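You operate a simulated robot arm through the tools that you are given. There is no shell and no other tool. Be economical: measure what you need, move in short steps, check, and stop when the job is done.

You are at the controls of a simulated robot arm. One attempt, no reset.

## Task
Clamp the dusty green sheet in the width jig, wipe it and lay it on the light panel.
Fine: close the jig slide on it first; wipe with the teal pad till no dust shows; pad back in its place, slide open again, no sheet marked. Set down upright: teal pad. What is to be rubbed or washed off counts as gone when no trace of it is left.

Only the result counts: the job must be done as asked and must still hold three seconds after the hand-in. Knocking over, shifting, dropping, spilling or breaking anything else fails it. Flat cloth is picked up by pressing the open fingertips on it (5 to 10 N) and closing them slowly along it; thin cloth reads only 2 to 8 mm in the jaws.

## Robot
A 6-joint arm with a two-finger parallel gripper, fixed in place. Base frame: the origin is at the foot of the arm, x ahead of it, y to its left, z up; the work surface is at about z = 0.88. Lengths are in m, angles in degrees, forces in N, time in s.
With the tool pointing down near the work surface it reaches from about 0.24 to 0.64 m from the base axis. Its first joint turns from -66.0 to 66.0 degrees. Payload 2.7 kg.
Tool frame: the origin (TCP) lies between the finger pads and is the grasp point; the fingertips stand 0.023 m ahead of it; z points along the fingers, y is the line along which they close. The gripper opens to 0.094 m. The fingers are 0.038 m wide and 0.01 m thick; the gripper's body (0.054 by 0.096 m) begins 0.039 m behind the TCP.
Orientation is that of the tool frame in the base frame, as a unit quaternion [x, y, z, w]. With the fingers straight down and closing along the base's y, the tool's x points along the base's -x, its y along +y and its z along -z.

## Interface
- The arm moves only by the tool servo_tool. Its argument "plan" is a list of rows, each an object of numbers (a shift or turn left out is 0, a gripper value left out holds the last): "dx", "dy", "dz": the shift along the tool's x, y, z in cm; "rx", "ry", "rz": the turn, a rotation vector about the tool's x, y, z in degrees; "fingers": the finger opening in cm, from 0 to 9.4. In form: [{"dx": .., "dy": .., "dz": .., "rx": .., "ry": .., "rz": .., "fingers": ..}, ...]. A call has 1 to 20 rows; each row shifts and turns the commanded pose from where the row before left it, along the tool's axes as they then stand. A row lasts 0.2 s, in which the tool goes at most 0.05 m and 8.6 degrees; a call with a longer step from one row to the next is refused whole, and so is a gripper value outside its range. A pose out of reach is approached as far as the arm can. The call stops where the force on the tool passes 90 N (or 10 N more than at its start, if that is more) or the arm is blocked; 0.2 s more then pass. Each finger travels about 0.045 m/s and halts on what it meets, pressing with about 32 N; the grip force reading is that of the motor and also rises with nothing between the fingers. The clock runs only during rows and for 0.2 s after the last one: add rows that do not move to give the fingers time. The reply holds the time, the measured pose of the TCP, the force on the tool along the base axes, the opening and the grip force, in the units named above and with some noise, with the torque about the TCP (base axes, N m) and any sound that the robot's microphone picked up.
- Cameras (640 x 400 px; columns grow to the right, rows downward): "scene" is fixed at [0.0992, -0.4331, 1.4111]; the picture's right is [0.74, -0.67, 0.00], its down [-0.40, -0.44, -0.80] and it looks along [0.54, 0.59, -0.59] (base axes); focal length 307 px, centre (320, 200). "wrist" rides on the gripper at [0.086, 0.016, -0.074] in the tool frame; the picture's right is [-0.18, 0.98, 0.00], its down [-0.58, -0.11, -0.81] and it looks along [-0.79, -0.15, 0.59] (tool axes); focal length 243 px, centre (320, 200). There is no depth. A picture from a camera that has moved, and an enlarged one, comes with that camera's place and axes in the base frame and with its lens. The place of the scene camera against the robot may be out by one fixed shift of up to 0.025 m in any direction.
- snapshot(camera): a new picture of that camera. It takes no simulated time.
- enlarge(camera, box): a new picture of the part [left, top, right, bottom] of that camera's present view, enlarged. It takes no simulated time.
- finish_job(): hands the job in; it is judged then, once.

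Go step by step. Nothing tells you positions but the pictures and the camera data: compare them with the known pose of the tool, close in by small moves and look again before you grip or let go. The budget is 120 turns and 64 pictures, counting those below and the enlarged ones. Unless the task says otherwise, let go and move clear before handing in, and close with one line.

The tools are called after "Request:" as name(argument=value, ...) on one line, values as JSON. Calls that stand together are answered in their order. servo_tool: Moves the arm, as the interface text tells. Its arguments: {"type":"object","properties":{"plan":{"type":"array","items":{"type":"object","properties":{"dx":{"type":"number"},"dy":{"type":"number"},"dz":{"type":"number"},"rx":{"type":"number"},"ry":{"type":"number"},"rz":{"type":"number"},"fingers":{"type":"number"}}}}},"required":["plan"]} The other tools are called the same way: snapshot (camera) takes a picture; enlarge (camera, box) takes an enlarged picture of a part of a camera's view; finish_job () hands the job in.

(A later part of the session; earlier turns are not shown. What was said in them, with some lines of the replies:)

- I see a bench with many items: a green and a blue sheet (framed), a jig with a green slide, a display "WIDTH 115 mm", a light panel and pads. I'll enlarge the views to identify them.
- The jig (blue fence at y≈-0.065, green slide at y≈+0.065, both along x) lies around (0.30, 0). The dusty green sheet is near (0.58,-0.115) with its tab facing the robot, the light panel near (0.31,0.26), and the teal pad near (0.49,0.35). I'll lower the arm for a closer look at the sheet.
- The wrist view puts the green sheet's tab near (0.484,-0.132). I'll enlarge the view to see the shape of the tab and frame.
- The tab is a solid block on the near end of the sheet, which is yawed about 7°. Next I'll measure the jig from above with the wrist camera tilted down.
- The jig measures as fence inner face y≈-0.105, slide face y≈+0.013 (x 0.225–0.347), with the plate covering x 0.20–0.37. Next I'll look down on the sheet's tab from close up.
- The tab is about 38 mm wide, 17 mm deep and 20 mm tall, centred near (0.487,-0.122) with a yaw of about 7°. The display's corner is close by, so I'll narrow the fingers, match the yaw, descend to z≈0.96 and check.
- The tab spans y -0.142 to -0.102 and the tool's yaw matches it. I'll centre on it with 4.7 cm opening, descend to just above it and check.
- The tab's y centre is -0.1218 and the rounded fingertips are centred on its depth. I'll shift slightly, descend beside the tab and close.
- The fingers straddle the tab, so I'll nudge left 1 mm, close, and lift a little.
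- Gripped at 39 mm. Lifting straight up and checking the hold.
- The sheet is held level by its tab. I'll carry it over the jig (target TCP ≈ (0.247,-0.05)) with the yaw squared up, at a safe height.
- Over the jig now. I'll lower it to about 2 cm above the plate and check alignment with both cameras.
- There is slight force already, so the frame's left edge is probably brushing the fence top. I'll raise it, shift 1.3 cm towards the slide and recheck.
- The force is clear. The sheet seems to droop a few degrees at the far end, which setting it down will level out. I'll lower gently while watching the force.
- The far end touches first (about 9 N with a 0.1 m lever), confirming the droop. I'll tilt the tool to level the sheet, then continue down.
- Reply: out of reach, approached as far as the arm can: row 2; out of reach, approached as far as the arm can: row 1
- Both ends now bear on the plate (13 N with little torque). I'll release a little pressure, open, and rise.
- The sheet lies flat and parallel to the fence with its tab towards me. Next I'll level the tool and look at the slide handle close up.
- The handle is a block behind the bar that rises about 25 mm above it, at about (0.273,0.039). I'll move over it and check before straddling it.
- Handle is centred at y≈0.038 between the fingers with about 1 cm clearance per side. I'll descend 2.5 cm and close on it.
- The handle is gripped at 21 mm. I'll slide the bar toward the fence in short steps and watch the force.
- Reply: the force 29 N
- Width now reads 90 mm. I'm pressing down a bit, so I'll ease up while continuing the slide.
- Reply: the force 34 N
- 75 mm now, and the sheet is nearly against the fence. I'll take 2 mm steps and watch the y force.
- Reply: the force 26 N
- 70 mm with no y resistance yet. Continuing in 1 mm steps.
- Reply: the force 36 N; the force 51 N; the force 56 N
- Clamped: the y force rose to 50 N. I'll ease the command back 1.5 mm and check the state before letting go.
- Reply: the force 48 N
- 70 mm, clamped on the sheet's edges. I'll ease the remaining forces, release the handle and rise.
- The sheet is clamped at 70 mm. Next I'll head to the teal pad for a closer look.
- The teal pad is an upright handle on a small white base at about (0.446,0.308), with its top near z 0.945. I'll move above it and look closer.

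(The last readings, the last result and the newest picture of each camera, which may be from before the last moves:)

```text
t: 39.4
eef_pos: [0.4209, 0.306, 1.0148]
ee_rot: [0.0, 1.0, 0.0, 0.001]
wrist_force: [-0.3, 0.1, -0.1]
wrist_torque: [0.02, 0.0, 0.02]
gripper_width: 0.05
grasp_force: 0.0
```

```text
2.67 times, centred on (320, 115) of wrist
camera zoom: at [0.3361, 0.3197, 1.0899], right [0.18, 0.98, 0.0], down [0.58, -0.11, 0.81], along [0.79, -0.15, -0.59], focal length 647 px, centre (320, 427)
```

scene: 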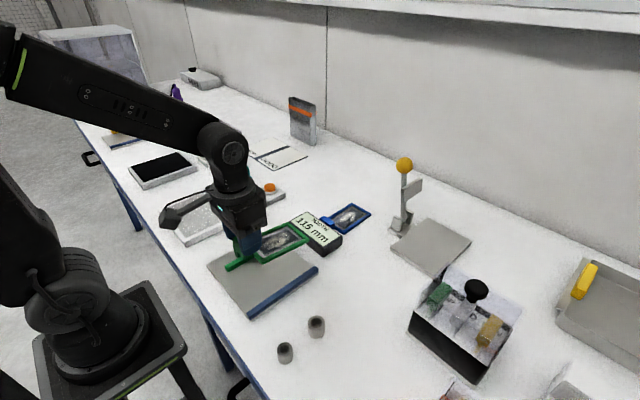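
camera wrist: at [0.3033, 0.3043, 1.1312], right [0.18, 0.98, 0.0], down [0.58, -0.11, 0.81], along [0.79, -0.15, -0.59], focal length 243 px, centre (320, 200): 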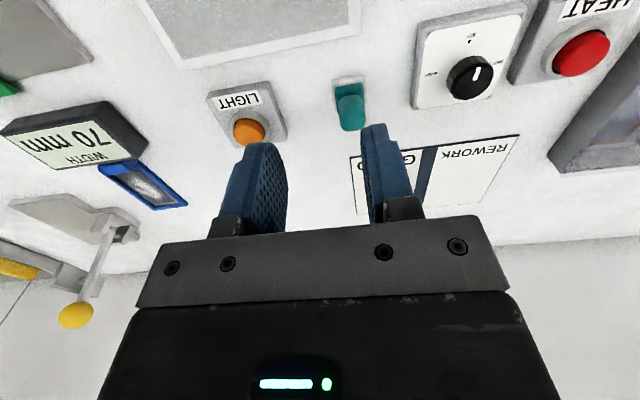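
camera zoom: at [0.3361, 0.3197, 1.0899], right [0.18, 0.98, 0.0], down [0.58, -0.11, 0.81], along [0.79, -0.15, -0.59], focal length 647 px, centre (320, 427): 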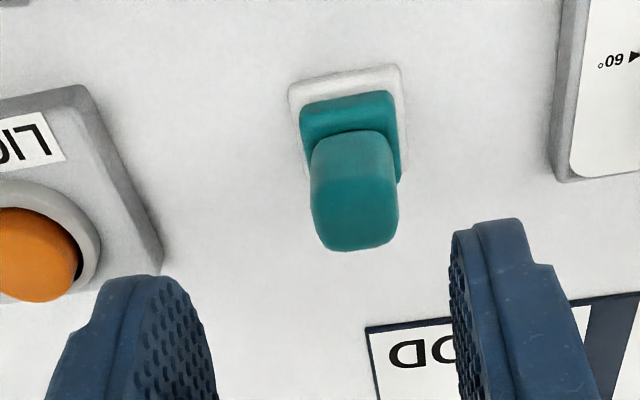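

The pad's white base is about 3.5 cm square, centred near (0.454,0.308), with a 2.2 cm wide handle. I'll move over it, descend partway and verify.

Request:
servo_tool(plan=[{"dx": -3.1, "dy": 0.2}, {"dz": 2.5}, {"dz": 2.5}, {}])

Request:
enlarge(camera="wrist", box=[200, 40, 440, 190])

Request:
enlarge(camera="scene", box=[200, 130, 296, 190])

```text
t: 40.4
eef_pos: [0.4554, 0.3048, 0.9654]
ee_rot: [0.0, 1.0, 0.0, 0.001]
wrist_force: [0.0, 0.2, -0.1]
wrist_torque: [0.03, 0.0, -0.01]
gripper_width: 0.05
grasp_force: 0.1
```

```text
2.67 times, centred on (320, 115) of wrist
camera zoom: at [0.3694, 0.3187, 1.0406], right [0.18, 0.98, 0.0], down [0.58, -0.11, 0.81], along [0.79, -0.15, -0.59], focal length 647 px, centre (320, 427)
```

zoom: 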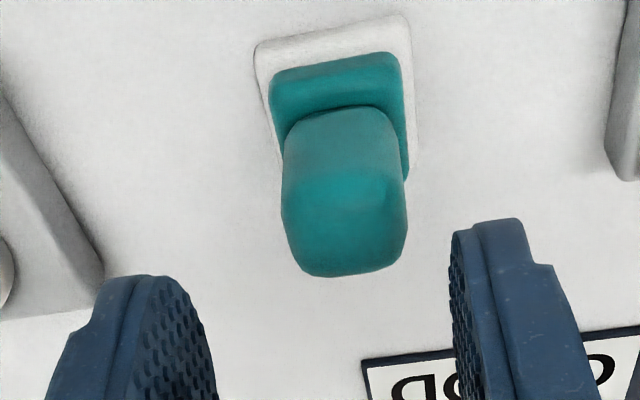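

```text
6.67 times, centred on (248, 160) of scene
camera zoom: at [0.0992, -0.4331, 1.4111], right [0.74, -0.67, 0.0], down [-0.4, -0.44, -0.8], along [0.54, 0.59, -0.59], focal length 2045 px, centre (800, 467)
```

zoom: 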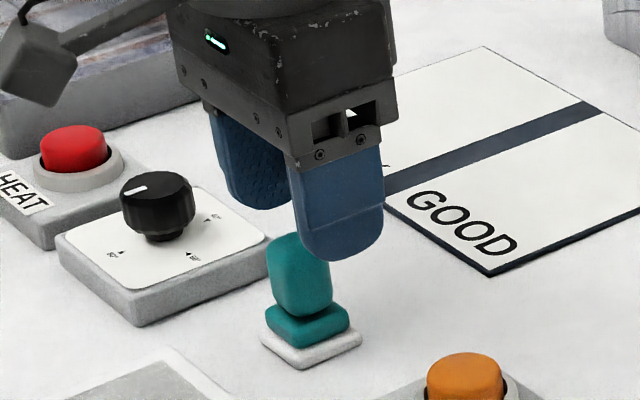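

Handle centre is about (0.449,0.309), yaw about 0. I'll correct by 6 mm and 4 mm, descend to z≈0.930 and close.

Request:
servo_tool(plan=[{"dx": 0.6, "dy": 0.4}, {"dz": 1.8}, {"dz": 1.7}, {}, {"fingers": 4}, {"fingers": 3}, {"fingers": 2.3}, {"fingers": 1.7}, {"fingers": 1.3}, {}])

Request:
enlarge(camera="wrist", box=[200, 40, 440, 190])

```text
t: 42.6
eef_pos: [0.4494, 0.3089, 0.93]
ee_rot: [0.0, 1.0, -0.001, 0.001]
wrist_force: [-0.2, -0.2, -0.6]
wrist_torque: [0.04, 0.0, -0.01]
gripper_width: 0.0245
grasp_force: 31.8
```

```text
2.67 times, centred on (320, 115) of wrist
camera zoom: at [0.3626, 0.3227, 1.0051], right [0.18, 0.98, 0.0], down [0.58, -0.11, 0.81], along [0.79, -0.15, -0.59], focal length 647 px, centre (320, 427)
```

zoom: 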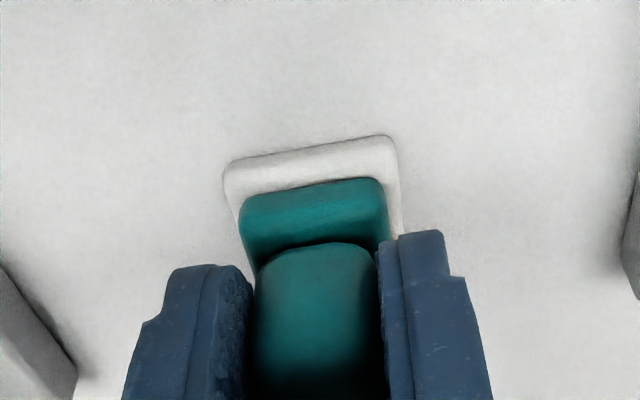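

Gripped at 24 mm at pose (0.4494,0.3089,0.930), which I'll use for the return. Lifting now to see whether the white base comes along.

Request:
servo_tool(plan=[{"dz": -1}, {"dz": -3}, {"dz": -4}, {"dz": -2}, {}])

Request:
enlarge(camera="scene", box=[200, 110, 328, 190])

```text
t: 43.8
eef_pos: [0.4474, 0.3096, 1.0302]
ee_rot: [0.0, 1.0, 0.0, 0.001]
wrist_force: [-1.4, -0.2, -0.4]
wrist_torque: [-0.02, 0.02, -0.01]
gripper_width: 0.0247
grasp_force: 31.8
```

```text
5.00 times, centred on (264, 150) of scene
camera zoom: at [0.0992, -0.4331, 1.4111], right [0.74, -0.67, 0.0], down [-0.4, -0.44, -0.8], along [0.54, 0.59, -0.59], focal length 1534 px, centre (600, 450)
```

zoom: 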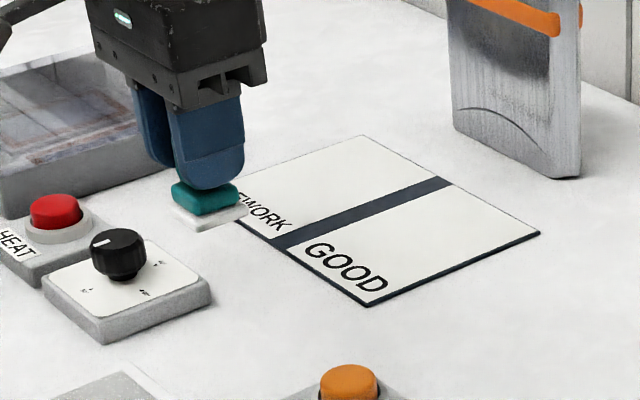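

The white base is the pad's sole and it came along. Next I'll carry it to a viewpoint behind the jig to locate the film precisely.

Request:
servo_tool(plan=[{"dx": 2.15, "dy": -4.18, "dz": -0.8}, {"dx": 2.15, "dy": -4.18, "dz": -0.8}, {"dx": 2.15, "dy": -4.18, "dz": -0.8}, {"dx": 2.15, "dy": -4.18, "dz": -0.8}, {"dx": 2.15, "dy": -4.18, "dz": -0.8}, {"dx": 2.15, "dy": -4.18, "dz": -0.8}, {"dx": 2.15, "dy": -4.18, "dz": -0.8}, {"dx": 2.15, "dy": -4.18, "dz": -0.8}, {"dx": 2.15, "dy": -4.18, "dz": -0.8}, {}])

Request:
enlarge(camera="wrist", box=[200, 0, 440, 150])

```text
t: 46.0
eef_pos: [0.251, -0.0654, 1.1042]
ee_rot: [0.0, 1.0, 0.0, 0.001]
wrist_force: [0.6, 0.0, -0.7]
wrist_torque: [-0.02, -0.03, -0.01]
gripper_width: 0.0246
grasp_force: 32.1
```

```text
2.67 times, centred on (320, 75) of wrist
camera zoom: at [0.1654, -0.0512, 1.1792], right [0.18, 0.98, 0.0], down [0.58, -0.11, 0.81], along [0.79, -0.15, -0.59], focal length 647 px, centre (320, 533)
```

zoom: 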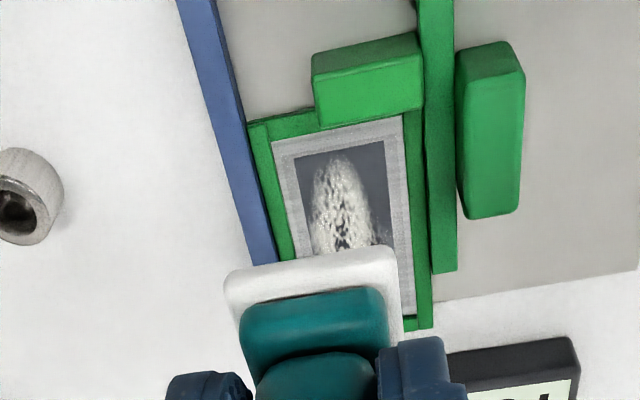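

The film opening spans x 0.278–0.371 and y -0.092 to -0.040. The pad (±17 mm) fits with centres x 0.298–0.350 and y -0.075 to -0.058. I'll move over the centre and descend to just above it.

Request:
servo_tool(plan=[{"dx": -3.7, "dz": 2}, {"dx": -3.6, "dz": 3, "dy": -0.1}, {"dz": 4}, {"dz": 4}, {}])

Request:
servo_tool(plan=[{"dz": 1.3}, {"dz": 0.5}, {}])

Request:
enlarge(camera="scene", box=[220, 200, 348, 280])

```text
t: 47.2
eef_pos: [0.3302, -0.0701, 0.9712]
ee_rot: [0.001, 1.0, 0.001, 0.001]
wrist_force: [0.5, -0.1, -1.4]
wrist_torque: [-0.02, 0.0, 0.03]
gripper_width: 0.0243
grasp_force: 32.2
```

```text
t: 48.0
eef_pos: [0.3288, -0.0683, 0.9547]
ee_rot: [0.0, 1.0, 0.0, 0.001]
wrist_force: [1.3, -0.5, -0.9]
wrist_torque: [0.03, 0.02, 0.03]
gripper_width: 0.0245
grasp_force: 32.2
```

```text
5.00 times, centred on (284, 240) of scene
camera zoom: at [0.0992, -0.4331, 1.4111], right [0.74, -0.67, 0.0], down [-0.4, -0.44, -0.8], along [0.54, 0.59, -0.59], focal length 1534 px, centre (500, 0)
```

zoom: 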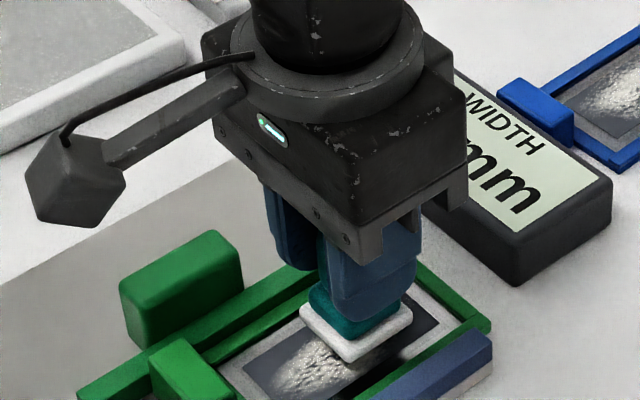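

The pad hovers inside the frame about 1 cm above the film. Lowering in small steps to light contact.

Request:
servo_tool(plan=[{"dz": 0.4}, {"dz": 0.3}, {}])

Request:
servo_tool(plan=[{"dz": 0.2}, {}])

Request:
servo_tool(plan=[{"dz": 0.15}, {}])

```text
t: 48.8
eef_pos: [0.3287, -0.0669, 0.9489]
ee_rot: [0.0, 1.0, 0.001, 0.0]
wrist_force: [-0.2, 0.2, -0.5]
wrist_torque: [-0.01, 0.01, -0.02]
gripper_width: 0.0245
grasp_force: 31.6
```

```text
t: 49.4
eef_pos: [0.3295, -0.0683, 0.9455]
ee_rot: [0.0, 1.0, 0.0, 0.0]
wrist_force: [0.0, -0.2, -0.5]
wrist_torque: [-0.02, -0.01, -0.02]
gripper_width: 0.0247
grasp_force: 31.7
```

```text
t: 50.0
eef_pos: [0.328, -0.0686, 0.9456]
ee_rot: [0.0, 1.0, 0.0, 0.001]
wrist_force: [0.0, -0.5, -1.6]
wrist_torque: [-0.06, -0.02, 0.02]
gripper_width: 0.0245
grasp_force: 32.2
```

Request:
servo_tool(plan=[{"dz": 0.15}, {}])

Request:
servo_tool(plan=[{"dz": 0.1}, {}])

```text
t: 50.6
eef_pos: [0.3273, -0.0677, 0.9436]
ee_rot: [0.0, 1.0, -0.001, 0.001]
wrist_force: [-0.1, -0.1, -0.2]
wrist_torque: [-0.01, 0.02, -0.02]
gripper_width: 0.0247
grasp_force: 32.2
```

```text
t: 51.2
eef_pos: [0.3284, -0.0675, 0.9427]
ee_rot: [0.001, 1.0, 0.001, 0.001]
wrist_force: [0.1, -0.2, 0.0]
wrist_torque: [0.01, -0.04, 0.01]
gripper_width: 0.0245
grasp_force: 32.0
```

Not yet in contact; I'll continue in 1 mm steps.

Request:
servo_tool(plan=[{"dz": 0.1}, {}])

Request:
servo_tool(plan=[{"dz": 0.1}, {}])

Request:
servo_tool(plan=[{"dz": 0.1}, {}])

```text
t: 51.8
eef_pos: [0.3289, -0.0664, 0.9414]
ee_rot: [0.0, 1.0, 0.0, 0.001]
wrist_force: [-3.7, 0.4, 13.6]
wrist_torque: [0.05, 0.18, -0.02]
gripper_width: 0.0249
grasp_force: 32.0
```

```text
t: 52.4
eef_pos: [0.3297, -0.0676, 0.9409]
ee_rot: [0.0, 1.0, 0.0, 0.003]
wrist_force: [-4.4, 3.5, 23.8]
wrist_torque: [0.12, 0.04, 0.02]
gripper_width: 0.0249
grasp_force: 32.4
```

```text
t: 53.0
eef_pos: [0.3287, -0.0674, 0.9389]
ee_rot: [0.0, 1.0, -0.001, 0.003]
wrist_force: [2.9, 0.6, 22.9]
wrist_torque: [0.04, -0.19, -0.01]
gripper_width: 0.0244
grasp_force: 32.1
```

Contact is around z 0.941. I'll ease to roughly 8–10 N and wipe in lanes within the frame.

Request:
servo_tool(plan=[{"dz": -0.15, "dy": -0.3}, {"dy": -0.3, "dx": -1}, {"dx": -1}, {"dx": 1}, {"dx": 1}, {"dx": 1}, {"dx": 1}, {"dx": 1}, {"dy": 0.5}, {"dx": -1}, {"dx": -1}, {"dx": -1}, {"dx": -1}, {"dx": -1}, {"dy": 0.5}, {"dx": 1}, {"dx": 1}, {"dx": 1}, {"dx": 1}, {"dx": 1}])

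```text
t: 57.2
eef_pos: [0.2954, -0.0627, 0.9406]
ee_rot: [0.0, 1.0, 0.0, 0.001]
wrist_force: [1.0, 0.0, -1.1]
wrist_torque: [-0.02, 0.04, 0.01]
gripper_width: 0.0246
grasp_force: 32.0
```

Pressure faded at this end, so I'll press slightly more, run the right lane, and go back over the others.

Request:
servo_tool(plan=[{"dz": 0.1, "dy": 0.4}, {"dx": -1}, {"dx": -1}, {"dx": -1}, {"dx": -1}, {"dx": -1}, {"dy": -0.5}, {"dx": 1}, {"dx": 1}, {"dx": 1}, {"dx": 1}, {"dx": 1}, {"dy": -0.5}, {"dx": -1}, {"dx": -1}, {"dx": -1}, {"dx": -1}, {"dx": -1}, {"dy": -0.5}])

Request:
servo_tool(plan=[{"dx": 1}, {"dx": 1}, {"dx": 1}, {"dx": 1}, {"dx": 1}, {"dz": -1}, {"dz": -3}, {"dz": -4}, {"dz": -4}, {"dx": 4}, {}])

Request:
enlarge(camera="scene", box=[220, 210, 348, 290])

```text
t: 61.2
eef_pos: [0.348, -0.0722, 0.9383]
ee_rot: [0.0, 1.0, 0.001, 0.003]
wrist_force: [2.0, 4.5, 10.6]
wrist_torque: [0.12, -0.16, 0.02]
gripper_width: 0.0246
grasp_force: 31.9
```

```text
t: 63.6
eef_pos: [0.2558, -0.0763, 1.057]
ee_rot: [0.0, 1.0, 0.0, 0.001]
wrist_force: [-0.2, 0.4, -1.8]
wrist_torque: [-0.03, -0.02, -0.02]
gripper_width: 0.0246
grasp_force: 32.2
```

```text
5.00 times, centred on (284, 250) of scene
camera zoom: at [0.0991, -0.4331, 1.4111], right [0.74, -0.67, 0.0], down [-0.4, -0.44, -0.8], along [0.54, 0.59, -0.59], focal length 1534 px, centre (500, -50)
```

zoom: 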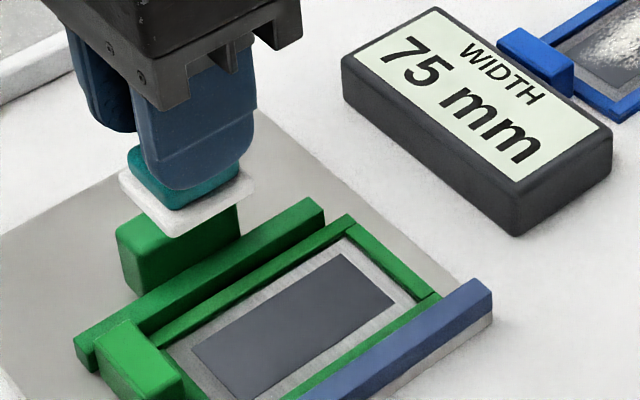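

The film looks clean; the display now reads 75 mm, so the sheet nudged the slide slightly while I wiped. I'll inspect the film closely for any trace.

Request:
enlarge(camera="wrist", box=[230, 20, 390, 120])

Request:
enlarge(camera="scene", box=[250, 250, 314, 290])

```text
4.00 times, centred on (310, 70) of wrist
camera zoom: at [0.1699, -0.0608, 1.1314], right [0.18, 0.98, 0.0], down [0.58, -0.11, 0.81], along [0.79, -0.15, -0.59], focal length 970 px, centre (360, 720)
```

zoom: 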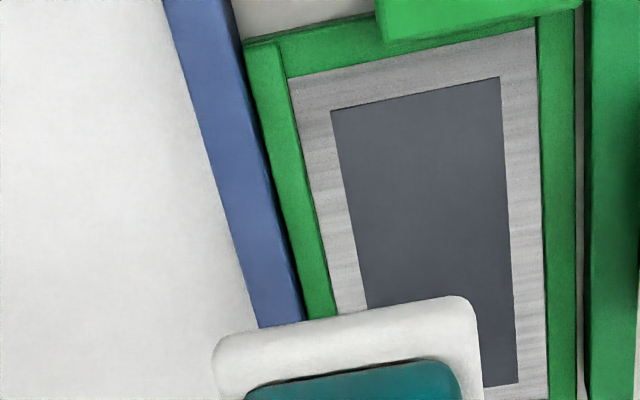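

```text
10.00 times, centred on (282, 270) of scene
camera zoom: at [0.0991, -0.4331, 1.4111], right [0.74, -0.67, 0.0], down [-0.4, -0.44, -0.8], along [0.54, 0.59, -0.59], focal length 3067 px, centre (700, -500)
```

zoom: 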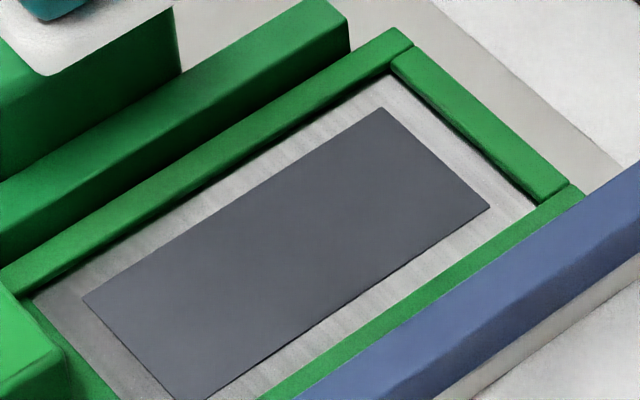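

No dust remains. I'll return the pad to its original spot (0.449,0.309).

Request:
servo_tool(plan=[{"dx": -2.15, "dy": 4.28}, {"dx": -2.15, "dy": 4.28}, {"dx": -2.15, "dy": 4.28}, {"dx": -2.15, "dy": 4.28}, {"dx": -2.15, "dy": 4.28}, {"dx": -2.15, "dy": 4.28}, {"dx": -2.15, "dy": 4.28}, {"dx": -2.15, "dy": 4.28}, {"dx": -2.15, "dy": 4.28}, {"dz": 3}, {"dz": 3}, {"dz": 3}, {"dz": 2}, {}])

```text
t: 66.6
eef_pos: [0.4523, 0.3092, 0.9494]
ee_rot: [0.0, 1.0, 0.0, 0.001]
wrist_force: [-1.0, 0.0, -1.1]
wrist_torque: [-0.02, -0.01, 0.0]
gripper_width: 0.0245
grasp_force: 32.0
```

Request:
servo_tool(plan=[{"dx": 0.25, "dz": 1}, {"dz": 0.6}, {}])

Request:
servo_tool(plan=[{"dz": 0.2}, {}])

```text
t: 67.4
eef_pos: [0.4488, 0.3114, 0.9333]
ee_rot: [0.0, 1.0, 0.0, 0.001]
wrist_force: [-1.0, -0.2, -0.7]
wrist_torque: [0.01, 0.0, 0.0]
gripper_width: 0.0247
grasp_force: 31.7
```

```text
t: 68.0
eef_pos: [0.4488, 0.3119, 0.9316]
ee_rot: [0.0, 1.0, 0.001, 0.001]
wrist_force: [-0.8, 0.4, -0.2]
wrist_torque: [-0.03, 0.01, 0.03]
gripper_width: 0.0245
grasp_force: 32.2
```

Request:
servo_tool(plan=[{"dy": -0.2, "dz": 0.1}, {}])

Request:
servo_tool(plan=[{"dz": 0.1}, {}])

Request:
servo_tool(plan=[{"dz": 0.1}, {}])

```text
t: 68.6
eef_pos: [0.4507, 0.3086, 0.9308]
ee_rot: [0.0, 1.0, -0.001, 0.002]
wrist_force: [0.0, 0.1, -1.1]
wrist_torque: [0.01, 0.02, 0.04]
gripper_width: 0.0247
grasp_force: 31.5
```

```text
t: 69.2
eef_pos: [0.449, 0.3074, 0.93]
ee_rot: [0.0, 1.0, 0.0, 0.001]
wrist_force: [0.4, -0.2, -0.5]
wrist_torque: [0.02, -0.01, 0.01]
gripper_width: 0.0245
grasp_force: 31.6
```

```text
t: 69.8
eef_pos: [0.4475, 0.3078, 0.9287]
ee_rot: [-0.001, 1.0, 0.0, 0.0]
wrist_force: [-0.3, -0.3, -0.7]
wrist_torque: [-0.05, 0.01, 0.03]
gripper_width: 0.0247
grasp_force: 32.1
```

Request:
servo_tool(plan=[{"dz": 0.1}, {}])

Request:
servo_tool(plan=[{"dz": 0.1}, {}])

```text
t: 70.4
eef_pos: [0.4489, 0.3078, 0.9273]
ee_rot: [0.0, 1.0, 0.0, 0.001]
wrist_force: [-0.2, -0.1, -0.9]
wrist_torque: [0.0, 0.03, -0.03]
gripper_width: 0.0249
grasp_force: 32.1
```

```text
t: 71.0
eef_pos: [0.4485, 0.3085, 0.926]
ee_rot: [0.001, 1.0, 0.001, 0.001]
wrist_force: [-1.5, -1.1, -0.4]
wrist_torque: [-0.02, -0.05, 0.0]
gripper_width: 0.0246
grasp_force: 31.8
```

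The pad evidently slid up a few mm in the grip while wiping, so I'll keep lowering until contact.

Request:
servo_tool(plan=[{"dz": 0.1}, {}])

Request:
servo_tool(plan=[{"dz": 0.1}, {}])

Request:
enlarge(camera="scene", box=[210, 150, 274, 190])

```text
t: 71.6
eef_pos: [0.4486, 0.3089, 0.9262]
ee_rot: [0.0, 1.0, 0.0, 0.003]
wrist_force: [-3.4, -2.3, 10.7]
wrist_torque: [-0.12, -0.12, -0.08]
gripper_width: 0.0246
grasp_force: 32.2
```

```text
t: 72.2
eef_pos: [0.4479, 0.3081, 0.9267]
ee_rot: [0.0, 1.0, 0.001, 0.002]
wrist_force: [-6.6, -2.8, 22.2]
wrist_torque: [-0.12, -0.01, -0.02]
gripper_width: 0.0247
grasp_force: 32.3
```

```text
10.00 times, centred on (242, 170) of scene
camera zoom: at [0.0986, -0.4334, 1.411], right [0.74, -0.67, 0.0], down [-0.4, -0.44, -0.8], along [0.54, 0.59, -0.59], focal length 3067 px, centre (1100, 500)
```

zoom: 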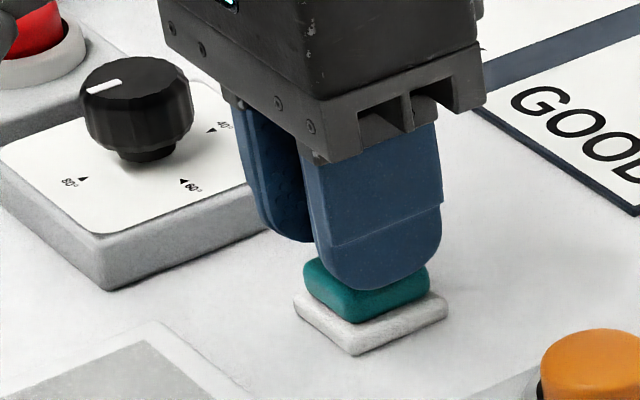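

The pad stands on the bench. I'll ease pressure, open, rise, and return to above the slide handle.

Request:
servo_tool(plan=[{"dz": -0.15}, {"fingers": 3.2}, {"fingers": 4.2}, {"fingers": 5}, {}, {"dz": -3}, {"dz": -4}, {"dz": -4}, {"dx": 2.4, "dy": -4.3}, {"dx": 2.5, "dy": -4.3}, {"dx": 2.5, "dy": -4.3}, {"dx": 2.5, "dy": -4.3}, {"dx": 2.5, "dy": -4.3}, {"dx": 2.5, "dy": -4.3}, {"dx": 2.4, "dy": -4.3}, {"dy": -1.1}, {"dz": 3, "fingers": 4.4}, {"dz": 3}, {}])

Request:
enlarge(camera="wrist", box=[200, 40, 440, 190])

Request:
snapshot(camera="scene")

```text
t: 76.2
eef_pos: [0.277, -0.0003, 0.9754]
ee_rot: [0.0, 1.0, 0.0, 0.001]
wrist_force: [-0.6, 1.3, -0.3]
wrist_torque: [0.0, 0.01, 0.0]
gripper_width: 0.0437
grasp_force: 0.0
```

```text
2.67 times, centred on (320, 115) of wrist
camera zoom: at [0.1903, 0.0144, 1.05], right [0.18, 0.98, 0.0], down [0.58, -0.11, 0.81], along [0.79, -0.15, -0.59], focal length 647 px, centre (320, 427)
```

zoom: 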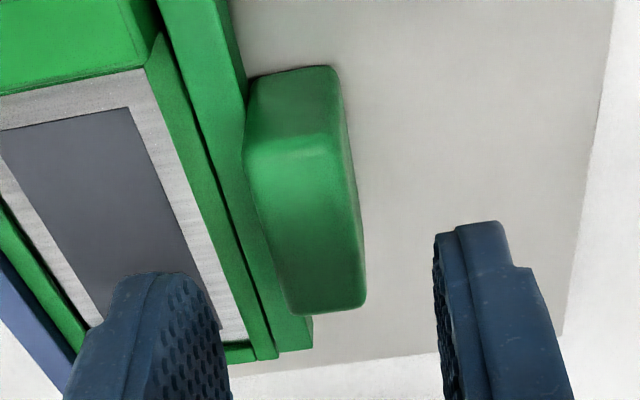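

```text
13 pictures are left
```

scene: 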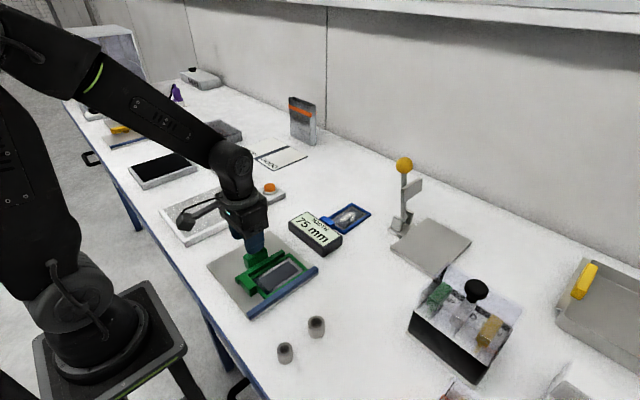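

The handle is at y≈-0.004. I'll centre on it, descend, grip and slide it open (to y≈+0.037).

Request:
servo_tool(plan=[{"dy": -0.3}, {"dz": 1.6}, {"dz": 1.7}, {"fingers": 3.5}, {"fingers": 2.8}, {"fingers": 2.3}, {"fingers": 1.8}, {"fingers": 1.4}, {}])

Request:
servo_tool(plan=[{"dy": 0.5}, {"dy": 0.5}, {"dy": 0.5}, {"dy": 0.5}, {}])

```text
t: 78.2
eef_pos: [0.2751, -0.0053, 0.9422]
ee_rot: [0.0, 1.0, 0.0, 0.001]
wrist_force: [0.9, -0.1, -5.9]
wrist_torque: [-0.01, -0.19, 0.03]
gripper_width: 0.0213
grasp_force: 44.9
```

```text
t: 79.4
eef_pos: [0.276, 0.0137, 0.9438]
ee_rot: [0.0, 1.0, 0.0, 0.001]
wrist_force: [-7.2, 0.4, 14.5]
wrist_torque: [-0.02, -0.34, 0.07]
gripper_width: 0.0212
grasp_force: 45.3
```

Request:
servo_tool(plan=[{"dy": 0.5}, {"dy": 0.5}, {"dy": 0.5}, {"dy": 0.5}, {"dy": 0.4}, {}])

Request:
enlarge(camera="scene", box=[190, 200, 350, 300])

```text
t: 80.8
eef_pos: [0.2763, 0.0381, 0.9432]
ee_rot: [0.001, 1.0, 0.0, 0.001]
wrist_force: [4.4, 0.1, 4.1]
wrist_torque: [-0.03, 0.33, 0.03]
gripper_width: 0.0213
grasp_force: 44.8
```

```text
4.00 times, centred on (270, 250) of scene
camera zoom: at [0.0993, -0.4331, 1.4111], right [0.74, -0.67, 0.0], down [-0.4, -0.44, -0.8], along [0.54, 0.59, -0.59], focal length 1227 px, centre (520, 0)
```

zoom: 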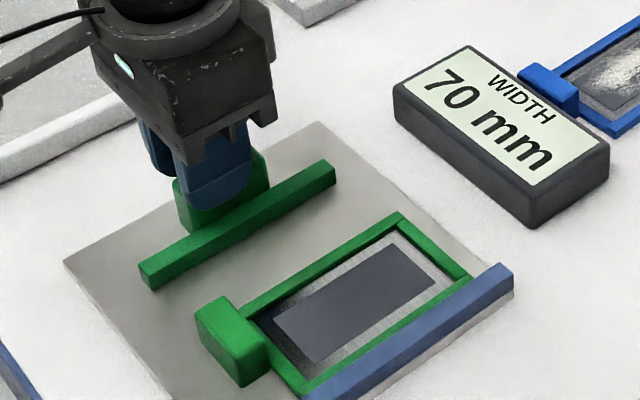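

The slide is visibly open again at its original position. Releasing and rising, then I'll recheck the display.

Request:
servo_tool(plan=[{"fingers": 2.6}, {"fingers": 3.4}, {"fingers": 4.4}, {}, {"dz": -2.5}, {"dz": -4}, {"dz": -2}, {}])

Request:
snapshot(camera="scene")

```text
t: 82.6
eef_pos: [0.2754, 0.0392, 1.0281]
ee_rot: [0.0, 1.0, 0.0, 0.001]
wrist_force: [-0.5, -0.6, -0.8]
wrist_torque: [0.02, 0.0, -0.04]
gripper_width: 0.0439
grasp_force: 0.1
```

```text
11 pictures are left
```

scene: 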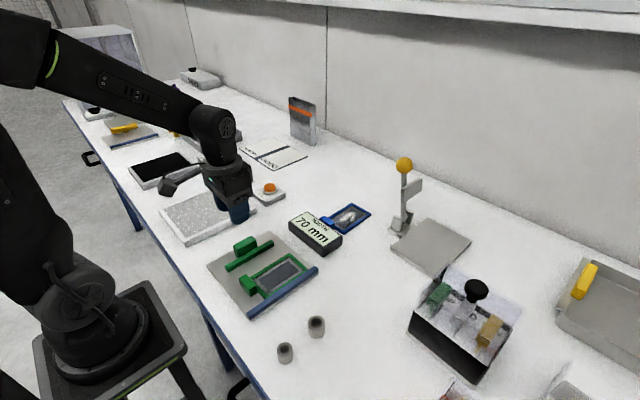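

The display holds its 70 mm measurement and the slide is back. Now I'll move above the sheet's tab and look.

Request:
servo_tool(plan=[{"dx": 0.5, "dy": -3, "fingers": 5}, {"dx": 0.4, "dy": -3}, {"dx": 0.3, "dy": -3.1}, {"dz": 2.5}, {"dz": 2}, {}])

Request:
enlarge(camera="wrist", box=[200, 40, 440, 190])

```text
t: 84.0
eef_pos: [0.2652, -0.0545, 0.9822]
ee_rot: [0.0, 1.0, 0.0, 0.0]
wrist_force: [-0.1, -0.3, 0.4]
wrist_torque: [0.01, 0.0, 0.01]
gripper_width: 0.0502
grasp_force: 0.1
```

```text
2.67 times, centred on (320, 115) of wrist
camera zoom: at [0.1783, -0.0399, 1.0569], right [0.18, 0.98, 0.0], down [0.58, -0.11, 0.81], along [0.79, -0.15, -0.59], focal length 647 px, centre (320, 427)
```

zoom: 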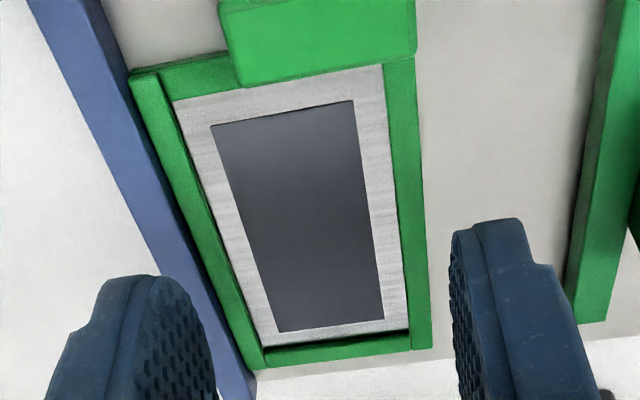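

The tab centre is at about (0.2365,-0.0513), close to the inner reach limit. I'll tilt the fingers 15° toward the base to gain reach, then descend just above the tab and check.

Request:
servo_tool(plan=[{"ry": 7.5}, {"ry": 7.5}, {"dx": 0.5, "dy": 0.3, "dz": 1.5}, {"dx": 0.6, "dz": 1.5}, {"dz": 1.4}, {}])

Request:
snapshot(camera="wrist")

Request:
enlarge(camera="scene", box=[200, 230, 312, 300])

```text
t: 85.4
eef_pos: [0.2434, -0.0504, 0.9455]
ee_rot: [0.0, 0.992, 0.0, -0.13]
wrist_force: [0.1, 0.7, -0.3]
wrist_torque: [-0.03, -0.01, 0.01]
gripper_width: 0.0499
grasp_force: 0.1
```

```text
9 pictures are left
camera wrist: at [0.1791, -0.0353, 1.0388], right [0.18, 0.98, -0.05], down [0.77, -0.11, 0.63], along [0.61, -0.15, -0.78], focal length 243 px, centre (320, 200)
```

wrist: 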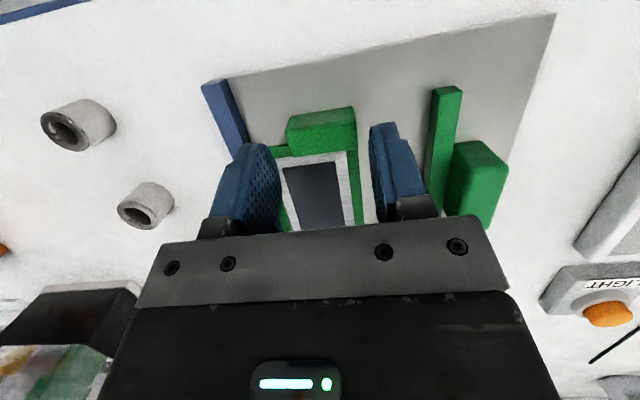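

```text
5.71 times, centred on (256, 265) of scene
camera zoom: at [0.0992, -0.4331, 1.4111], right [0.74, -0.67, 0.0], down [-0.4, -0.44, -0.8], along [0.54, 0.59, -0.59], focal length 1753 px, centre (686, -171)
```

zoom: 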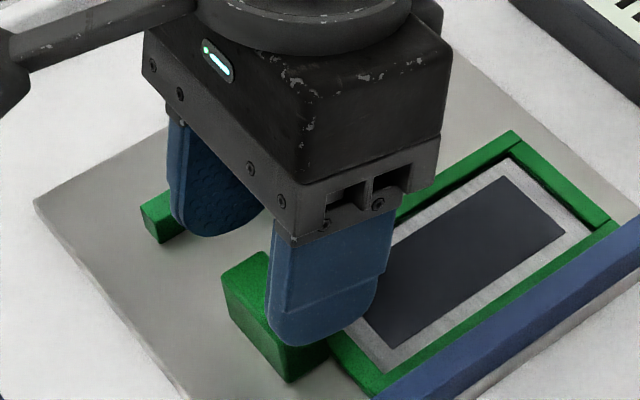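

The tab spans y -0.072 to -0.033 with its far edge at x=0.245, so the fingers straddle it. I'll descend 2 cm straight down and close.

Request:
servo_tool(plan=[{"dx": -0.25, "dy": -0.2, "dz": 0.95}, {"dx": -0.25, "dz": 0.95}, {}])

Request:
enlarge(camera="scene", box=[200, 230, 312, 300])

```text
t: 86.2
eef_pos: [0.243, -0.052, 0.924]
ee_rot: [0.0, 0.991, 0.001, -0.13]
wrist_force: [0.3, 0.5, -0.8]
wrist_torque: [0.0, 0.01, -0.01]
gripper_width: 0.0501
grasp_force: 0.1
```

```text
5.71 times, centred on (256, 265) of scene
camera zoom: at [0.0992, -0.4331, 1.4111], right [0.74, -0.67, 0.0], down [-0.4, -0.44, -0.8], along [0.54, 0.59, -0.59], focal length 1753 px, centre (686, -171)
```

zoom: 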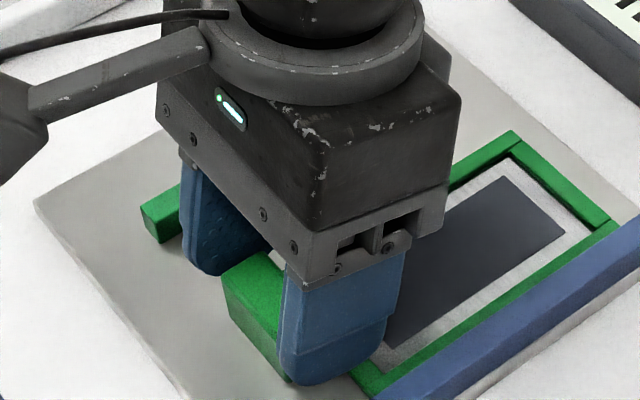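

Good straddle with no contact. I'll go 2 mm deeper, close, and lift.

Request:
servo_tool(plan=[{"dz": 0.2}, {"fingers": 4.5}, {"fingers": 4.2}, {"fingers": 3.9}, {"fingers": 3.6}, {"fingers": 3.4}, {}, {}])

Request:
servo_tool(plan=[{"dz": -0.8, "dx": 0.2}, {"dz": -1, "dx": 0.27}, {"dz": -2, "dx": 0.5}, {"dz": -3, "dx": 0.8}, {"dz": -3, "dx": 0.3}, {}])

Request:
snapshot(camera="scene")

```text
t: 88.0
eef_pos: [0.2409, -0.0509, 0.9222]
ee_rot: [0.0, 0.992, 0.0, -0.13]
wrist_force: [-1.0, 16.1, 1.8]
wrist_torque: [0.32, 0.0, -0.01]
gripper_width: 0.0416
grasp_force: 8.1
```

```text
t: 89.4
eef_pos: [0.2484, -0.0512, 1.0235]
ee_rot: [0.0, 0.992, 0.0, -0.129]
wrist_force: [-0.3, 0.1, -0.6]
wrist_torque: [0.01, 0.05, 0.03]
gripper_width: 0.0396
grasp_force: 31.9
```

```text
6 pictures are left
```

scene: 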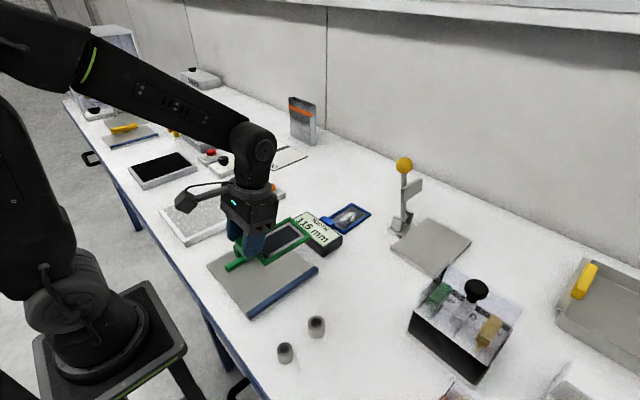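

The sheet is held again and the display is back at 115 mm. The light panel spans roughly x 0.19–0.38, y 0.155–0.325, so I'll carry the sheet there and check with the wrist camera.

Request:
servo_tool(plan=[{"dx": 0.23, "dy": 4.39}, {"dx": 0.23, "dy": 4.39}, {"dx": 0.23, "dy": 4.39}, {"dx": 0.23, "dy": 4.39}, {"dx": 0.23, "dy": 4.39}, {"dx": 0.23, "dy": 4.39}, {"dx": 0.23, "dy": 4.39}, {}])

Request:
snapshot(camera="wrist")

```text
t: 91.2
eef_pos: [0.2317, 0.2574, 1.0253]
ee_rot: [-0.001, 0.992, -0.001, -0.13]
wrist_force: [-0.4, -0.2, -0.8]
wrist_torque: [-0.01, 0.0, 0.0]
gripper_width: 0.0397
grasp_force: 32.1
```

```text
5 pictures are left
camera wrist: at [0.1689, 0.273, 1.1211], right [0.18, 0.98, -0.05], down [0.77, -0.11, 0.63], along [0.61, -0.15, -0.78], focal length 243 px, centre (320, 200)
```

wrist: 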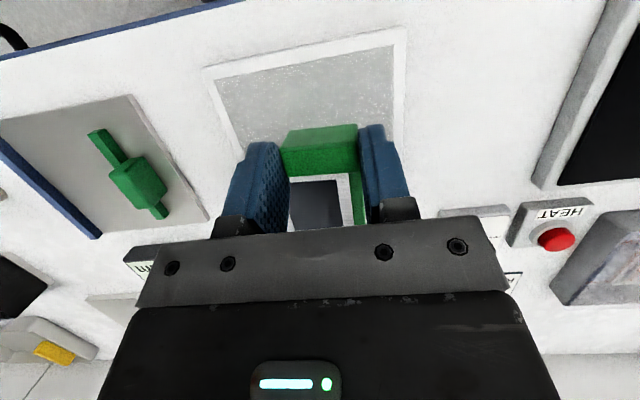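

The panel spans y 0.163–0.323 from x 0.191, and the sheet is centred over it. Lowering to near contact.

Request:
servo_tool(plan=[{"dx": -0.6, "dz": 2.25}, {"dx": -0.6, "dz": 2.25}, {"dx": -0.5, "dz": 1.9}, {}])

Request:
servo_tool(plan=[{"dx": -0.13, "dz": 0.5}, {}])

Request:
servo_tool(plan=[{"dx": -0.13, "dz": 0.5}, {}])

```text
t: 92.2
eef_pos: [0.2318, 0.2559, 0.9589]
ee_rot: [0.0, 0.992, 0.0, -0.129]
wrist_force: [0.6, -0.6, -1.3]
wrist_torque: [-0.03, 0.03, 0.02]
gripper_width: 0.0398
grasp_force: 31.8
```

```text
t: 92.8
eef_pos: [0.2311, 0.2557, 0.953]
ee_rot: [0.0, 0.992, 0.0, -0.13]
wrist_force: [0.2, 0.3, -1.0]
wrist_torque: [-0.02, 0.01, -0.01]
gripper_width: 0.0395
grasp_force: 31.5
```

```text
t: 93.4
eef_pos: [0.2308, 0.2544, 0.9489]
ee_rot: [-0.001, 0.992, -0.001, -0.129]
wrist_force: [0.1, -0.3, -0.7]
wrist_torque: [-0.01, 0.05, 0.0]
gripper_width: 0.0393
grasp_force: 31.8
```

Request:
servo_tool(plan=[{"dx": -0.1, "dz": 0.4}, {}])

Request:
servo_tool(plan=[{"dx": -0.08, "dz": 0.3}, {}])

Request:
servo_tool(plan=[{"dx": -0.08, "dz": 0.3}, {}])

```text
t: 94.0
eef_pos: [0.2297, 0.2565, 0.9446]
ee_rot: [0.001, 0.992, -0.001, -0.129]
wrist_force: [-0.7, 0.8, -0.7]
wrist_torque: [0.0, 0.01, -0.01]
gripper_width: 0.0394
grasp_force: 32.3
```

```text
t: 94.6
eef_pos: [0.2311, 0.2552, 0.9425]
ee_rot: [0.0, 0.992, 0.0, -0.13]
wrist_force: [-0.6, -0.6, -0.6]
wrist_torque: [0.03, 0.03, -0.02]
gripper_width: 0.0396
grasp_force: 32.1
```

```text
t: 95.2
eef_pos: [0.2306, 0.2564, 0.9394]
ee_rot: [0.0, 0.992, 0.0, -0.129]
wrist_force: [-0.1, 0.5, 2.7]
wrist_torque: [-0.12, -0.07, 0.02]
gripper_width: 0.0393
grasp_force: 31.5
```

First contact. I'll check the posture in the scene view.

Request:
enlarge(camera="scene", box=[140, 160, 284, 250])

Request:
servo_tool(plan=[{"dx": -0.04, "dz": 0.15}, {}])

```text
4.44 times, centred on (212, 205) of scene
camera zoom: at [0.0991, -0.4331, 1.4111], right [0.74, -0.67, 0.0], down [-0.4, -0.44, -0.8], along [0.54, 0.59, -0.59], focal length 1363 px, centre (800, 178)
```

zoom: 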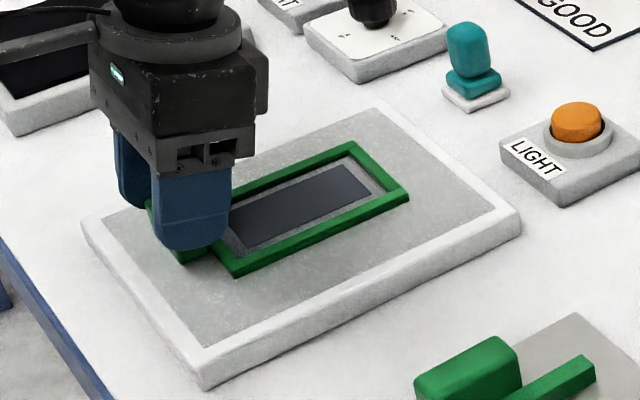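

```text
t: 95.8
eef_pos: [0.2318, 0.2551, 0.9371]
ee_rot: [0.0, 0.992, 0.0, -0.13]
wrist_force: [0.1, 1.4, 3.5]
wrist_torque: [-0.16, -0.11, 0.06]
gripper_width: 0.0391
grasp_force: 32.3
```

The sheet is nearly level and centred on the panel, and the teal pad stands upright in its place. Lowering a little more.

Request:
servo_tool(plan=[{"dx": -0.04, "dz": 0.15}, {}])

Request:
servo_tool(plan=[{"dx": -0.03, "dz": 0.1}, {}])

```text
t: 96.4
eef_pos: [0.2301, 0.2551, 0.9353]
ee_rot: [0.001, 0.992, 0.0, -0.13]
wrist_force: [0.0, 3.1, 8.3]
wrist_torque: [-0.21, 0.01, 0.0]
gripper_width: 0.0387
grasp_force: 32.0
```

```text
t: 97.0
eef_pos: [0.2295, 0.2552, 0.9353]
ee_rot: [0.0, 0.992, 0.001, -0.13]
wrist_force: [-3.4, 5.6, 16.6]
wrist_torque: [0.02, 0.18, -0.04]
gripper_width: 0.039
grasp_force: 32.1
```

Fully seated (16 N, near-zero torque). I'll ease off, open, and retreat straight up.

Request:
servo_tool(plan=[{"dx": 0.02, "dz": -0.1}, {"fingers": 4.4}, {"fingers": 4.9}, {"fingers": 5.4}, {}, {"dx": 0.4, "dz": -1.5}, {"dx": 0.8, "dz": -3}, {"dx": 0.8, "dz": -3}, {"dx": 0.8, "dz": -3}, {"ry": -7.5, "dz": -3}, {"ry": -7.5, "dz": -3}, {}])

Request:
snapshot(camera="scene")

Request:
enlarge(camera="scene", box=[150, 150, 350, 275])

```text
t: 99.6
eef_pos: [0.2431, 0.2578, 1.1046]
ee_rot: [0.0, 1.0, -0.001, 0.002]
wrist_force: [0.0, 0.9, 0.0]
wrist_torque: [-0.01, 0.0, 0.01]
gripper_width: 0.0541
grasp_force: 0.1
```

```text
3 pictures are left
```

scene: 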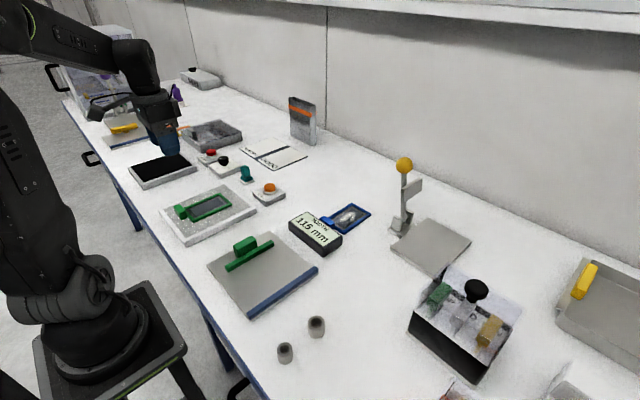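

```text
3.20 times, centred on (250, 212) of scene
camera zoom: at [0.0992, -0.4332, 1.4111], right [0.74, -0.67, 0.0], down [-0.4, -0.44, -0.8], along [0.54, 0.59, -0.59], focal length 982 px, centre (544, 160)
```

zoom: 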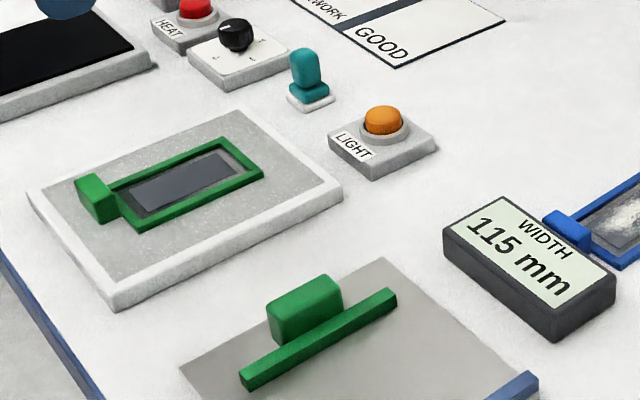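

The clean sheet lies flat on the light panel, the teal pad stands upright in its place, the slide is open at 115 mm, and the arm is clear. Handing in.

Request:
finish_job()

```text
The job is handed in.
```

I clamped the green sheet in the jig (70 mm), wiped it until no dust showed and laid it on the light panel. The teal pad is upright back in its place and the slide is open at 115 mm. While I wiped, the slide gave slightly, to 75 mm.
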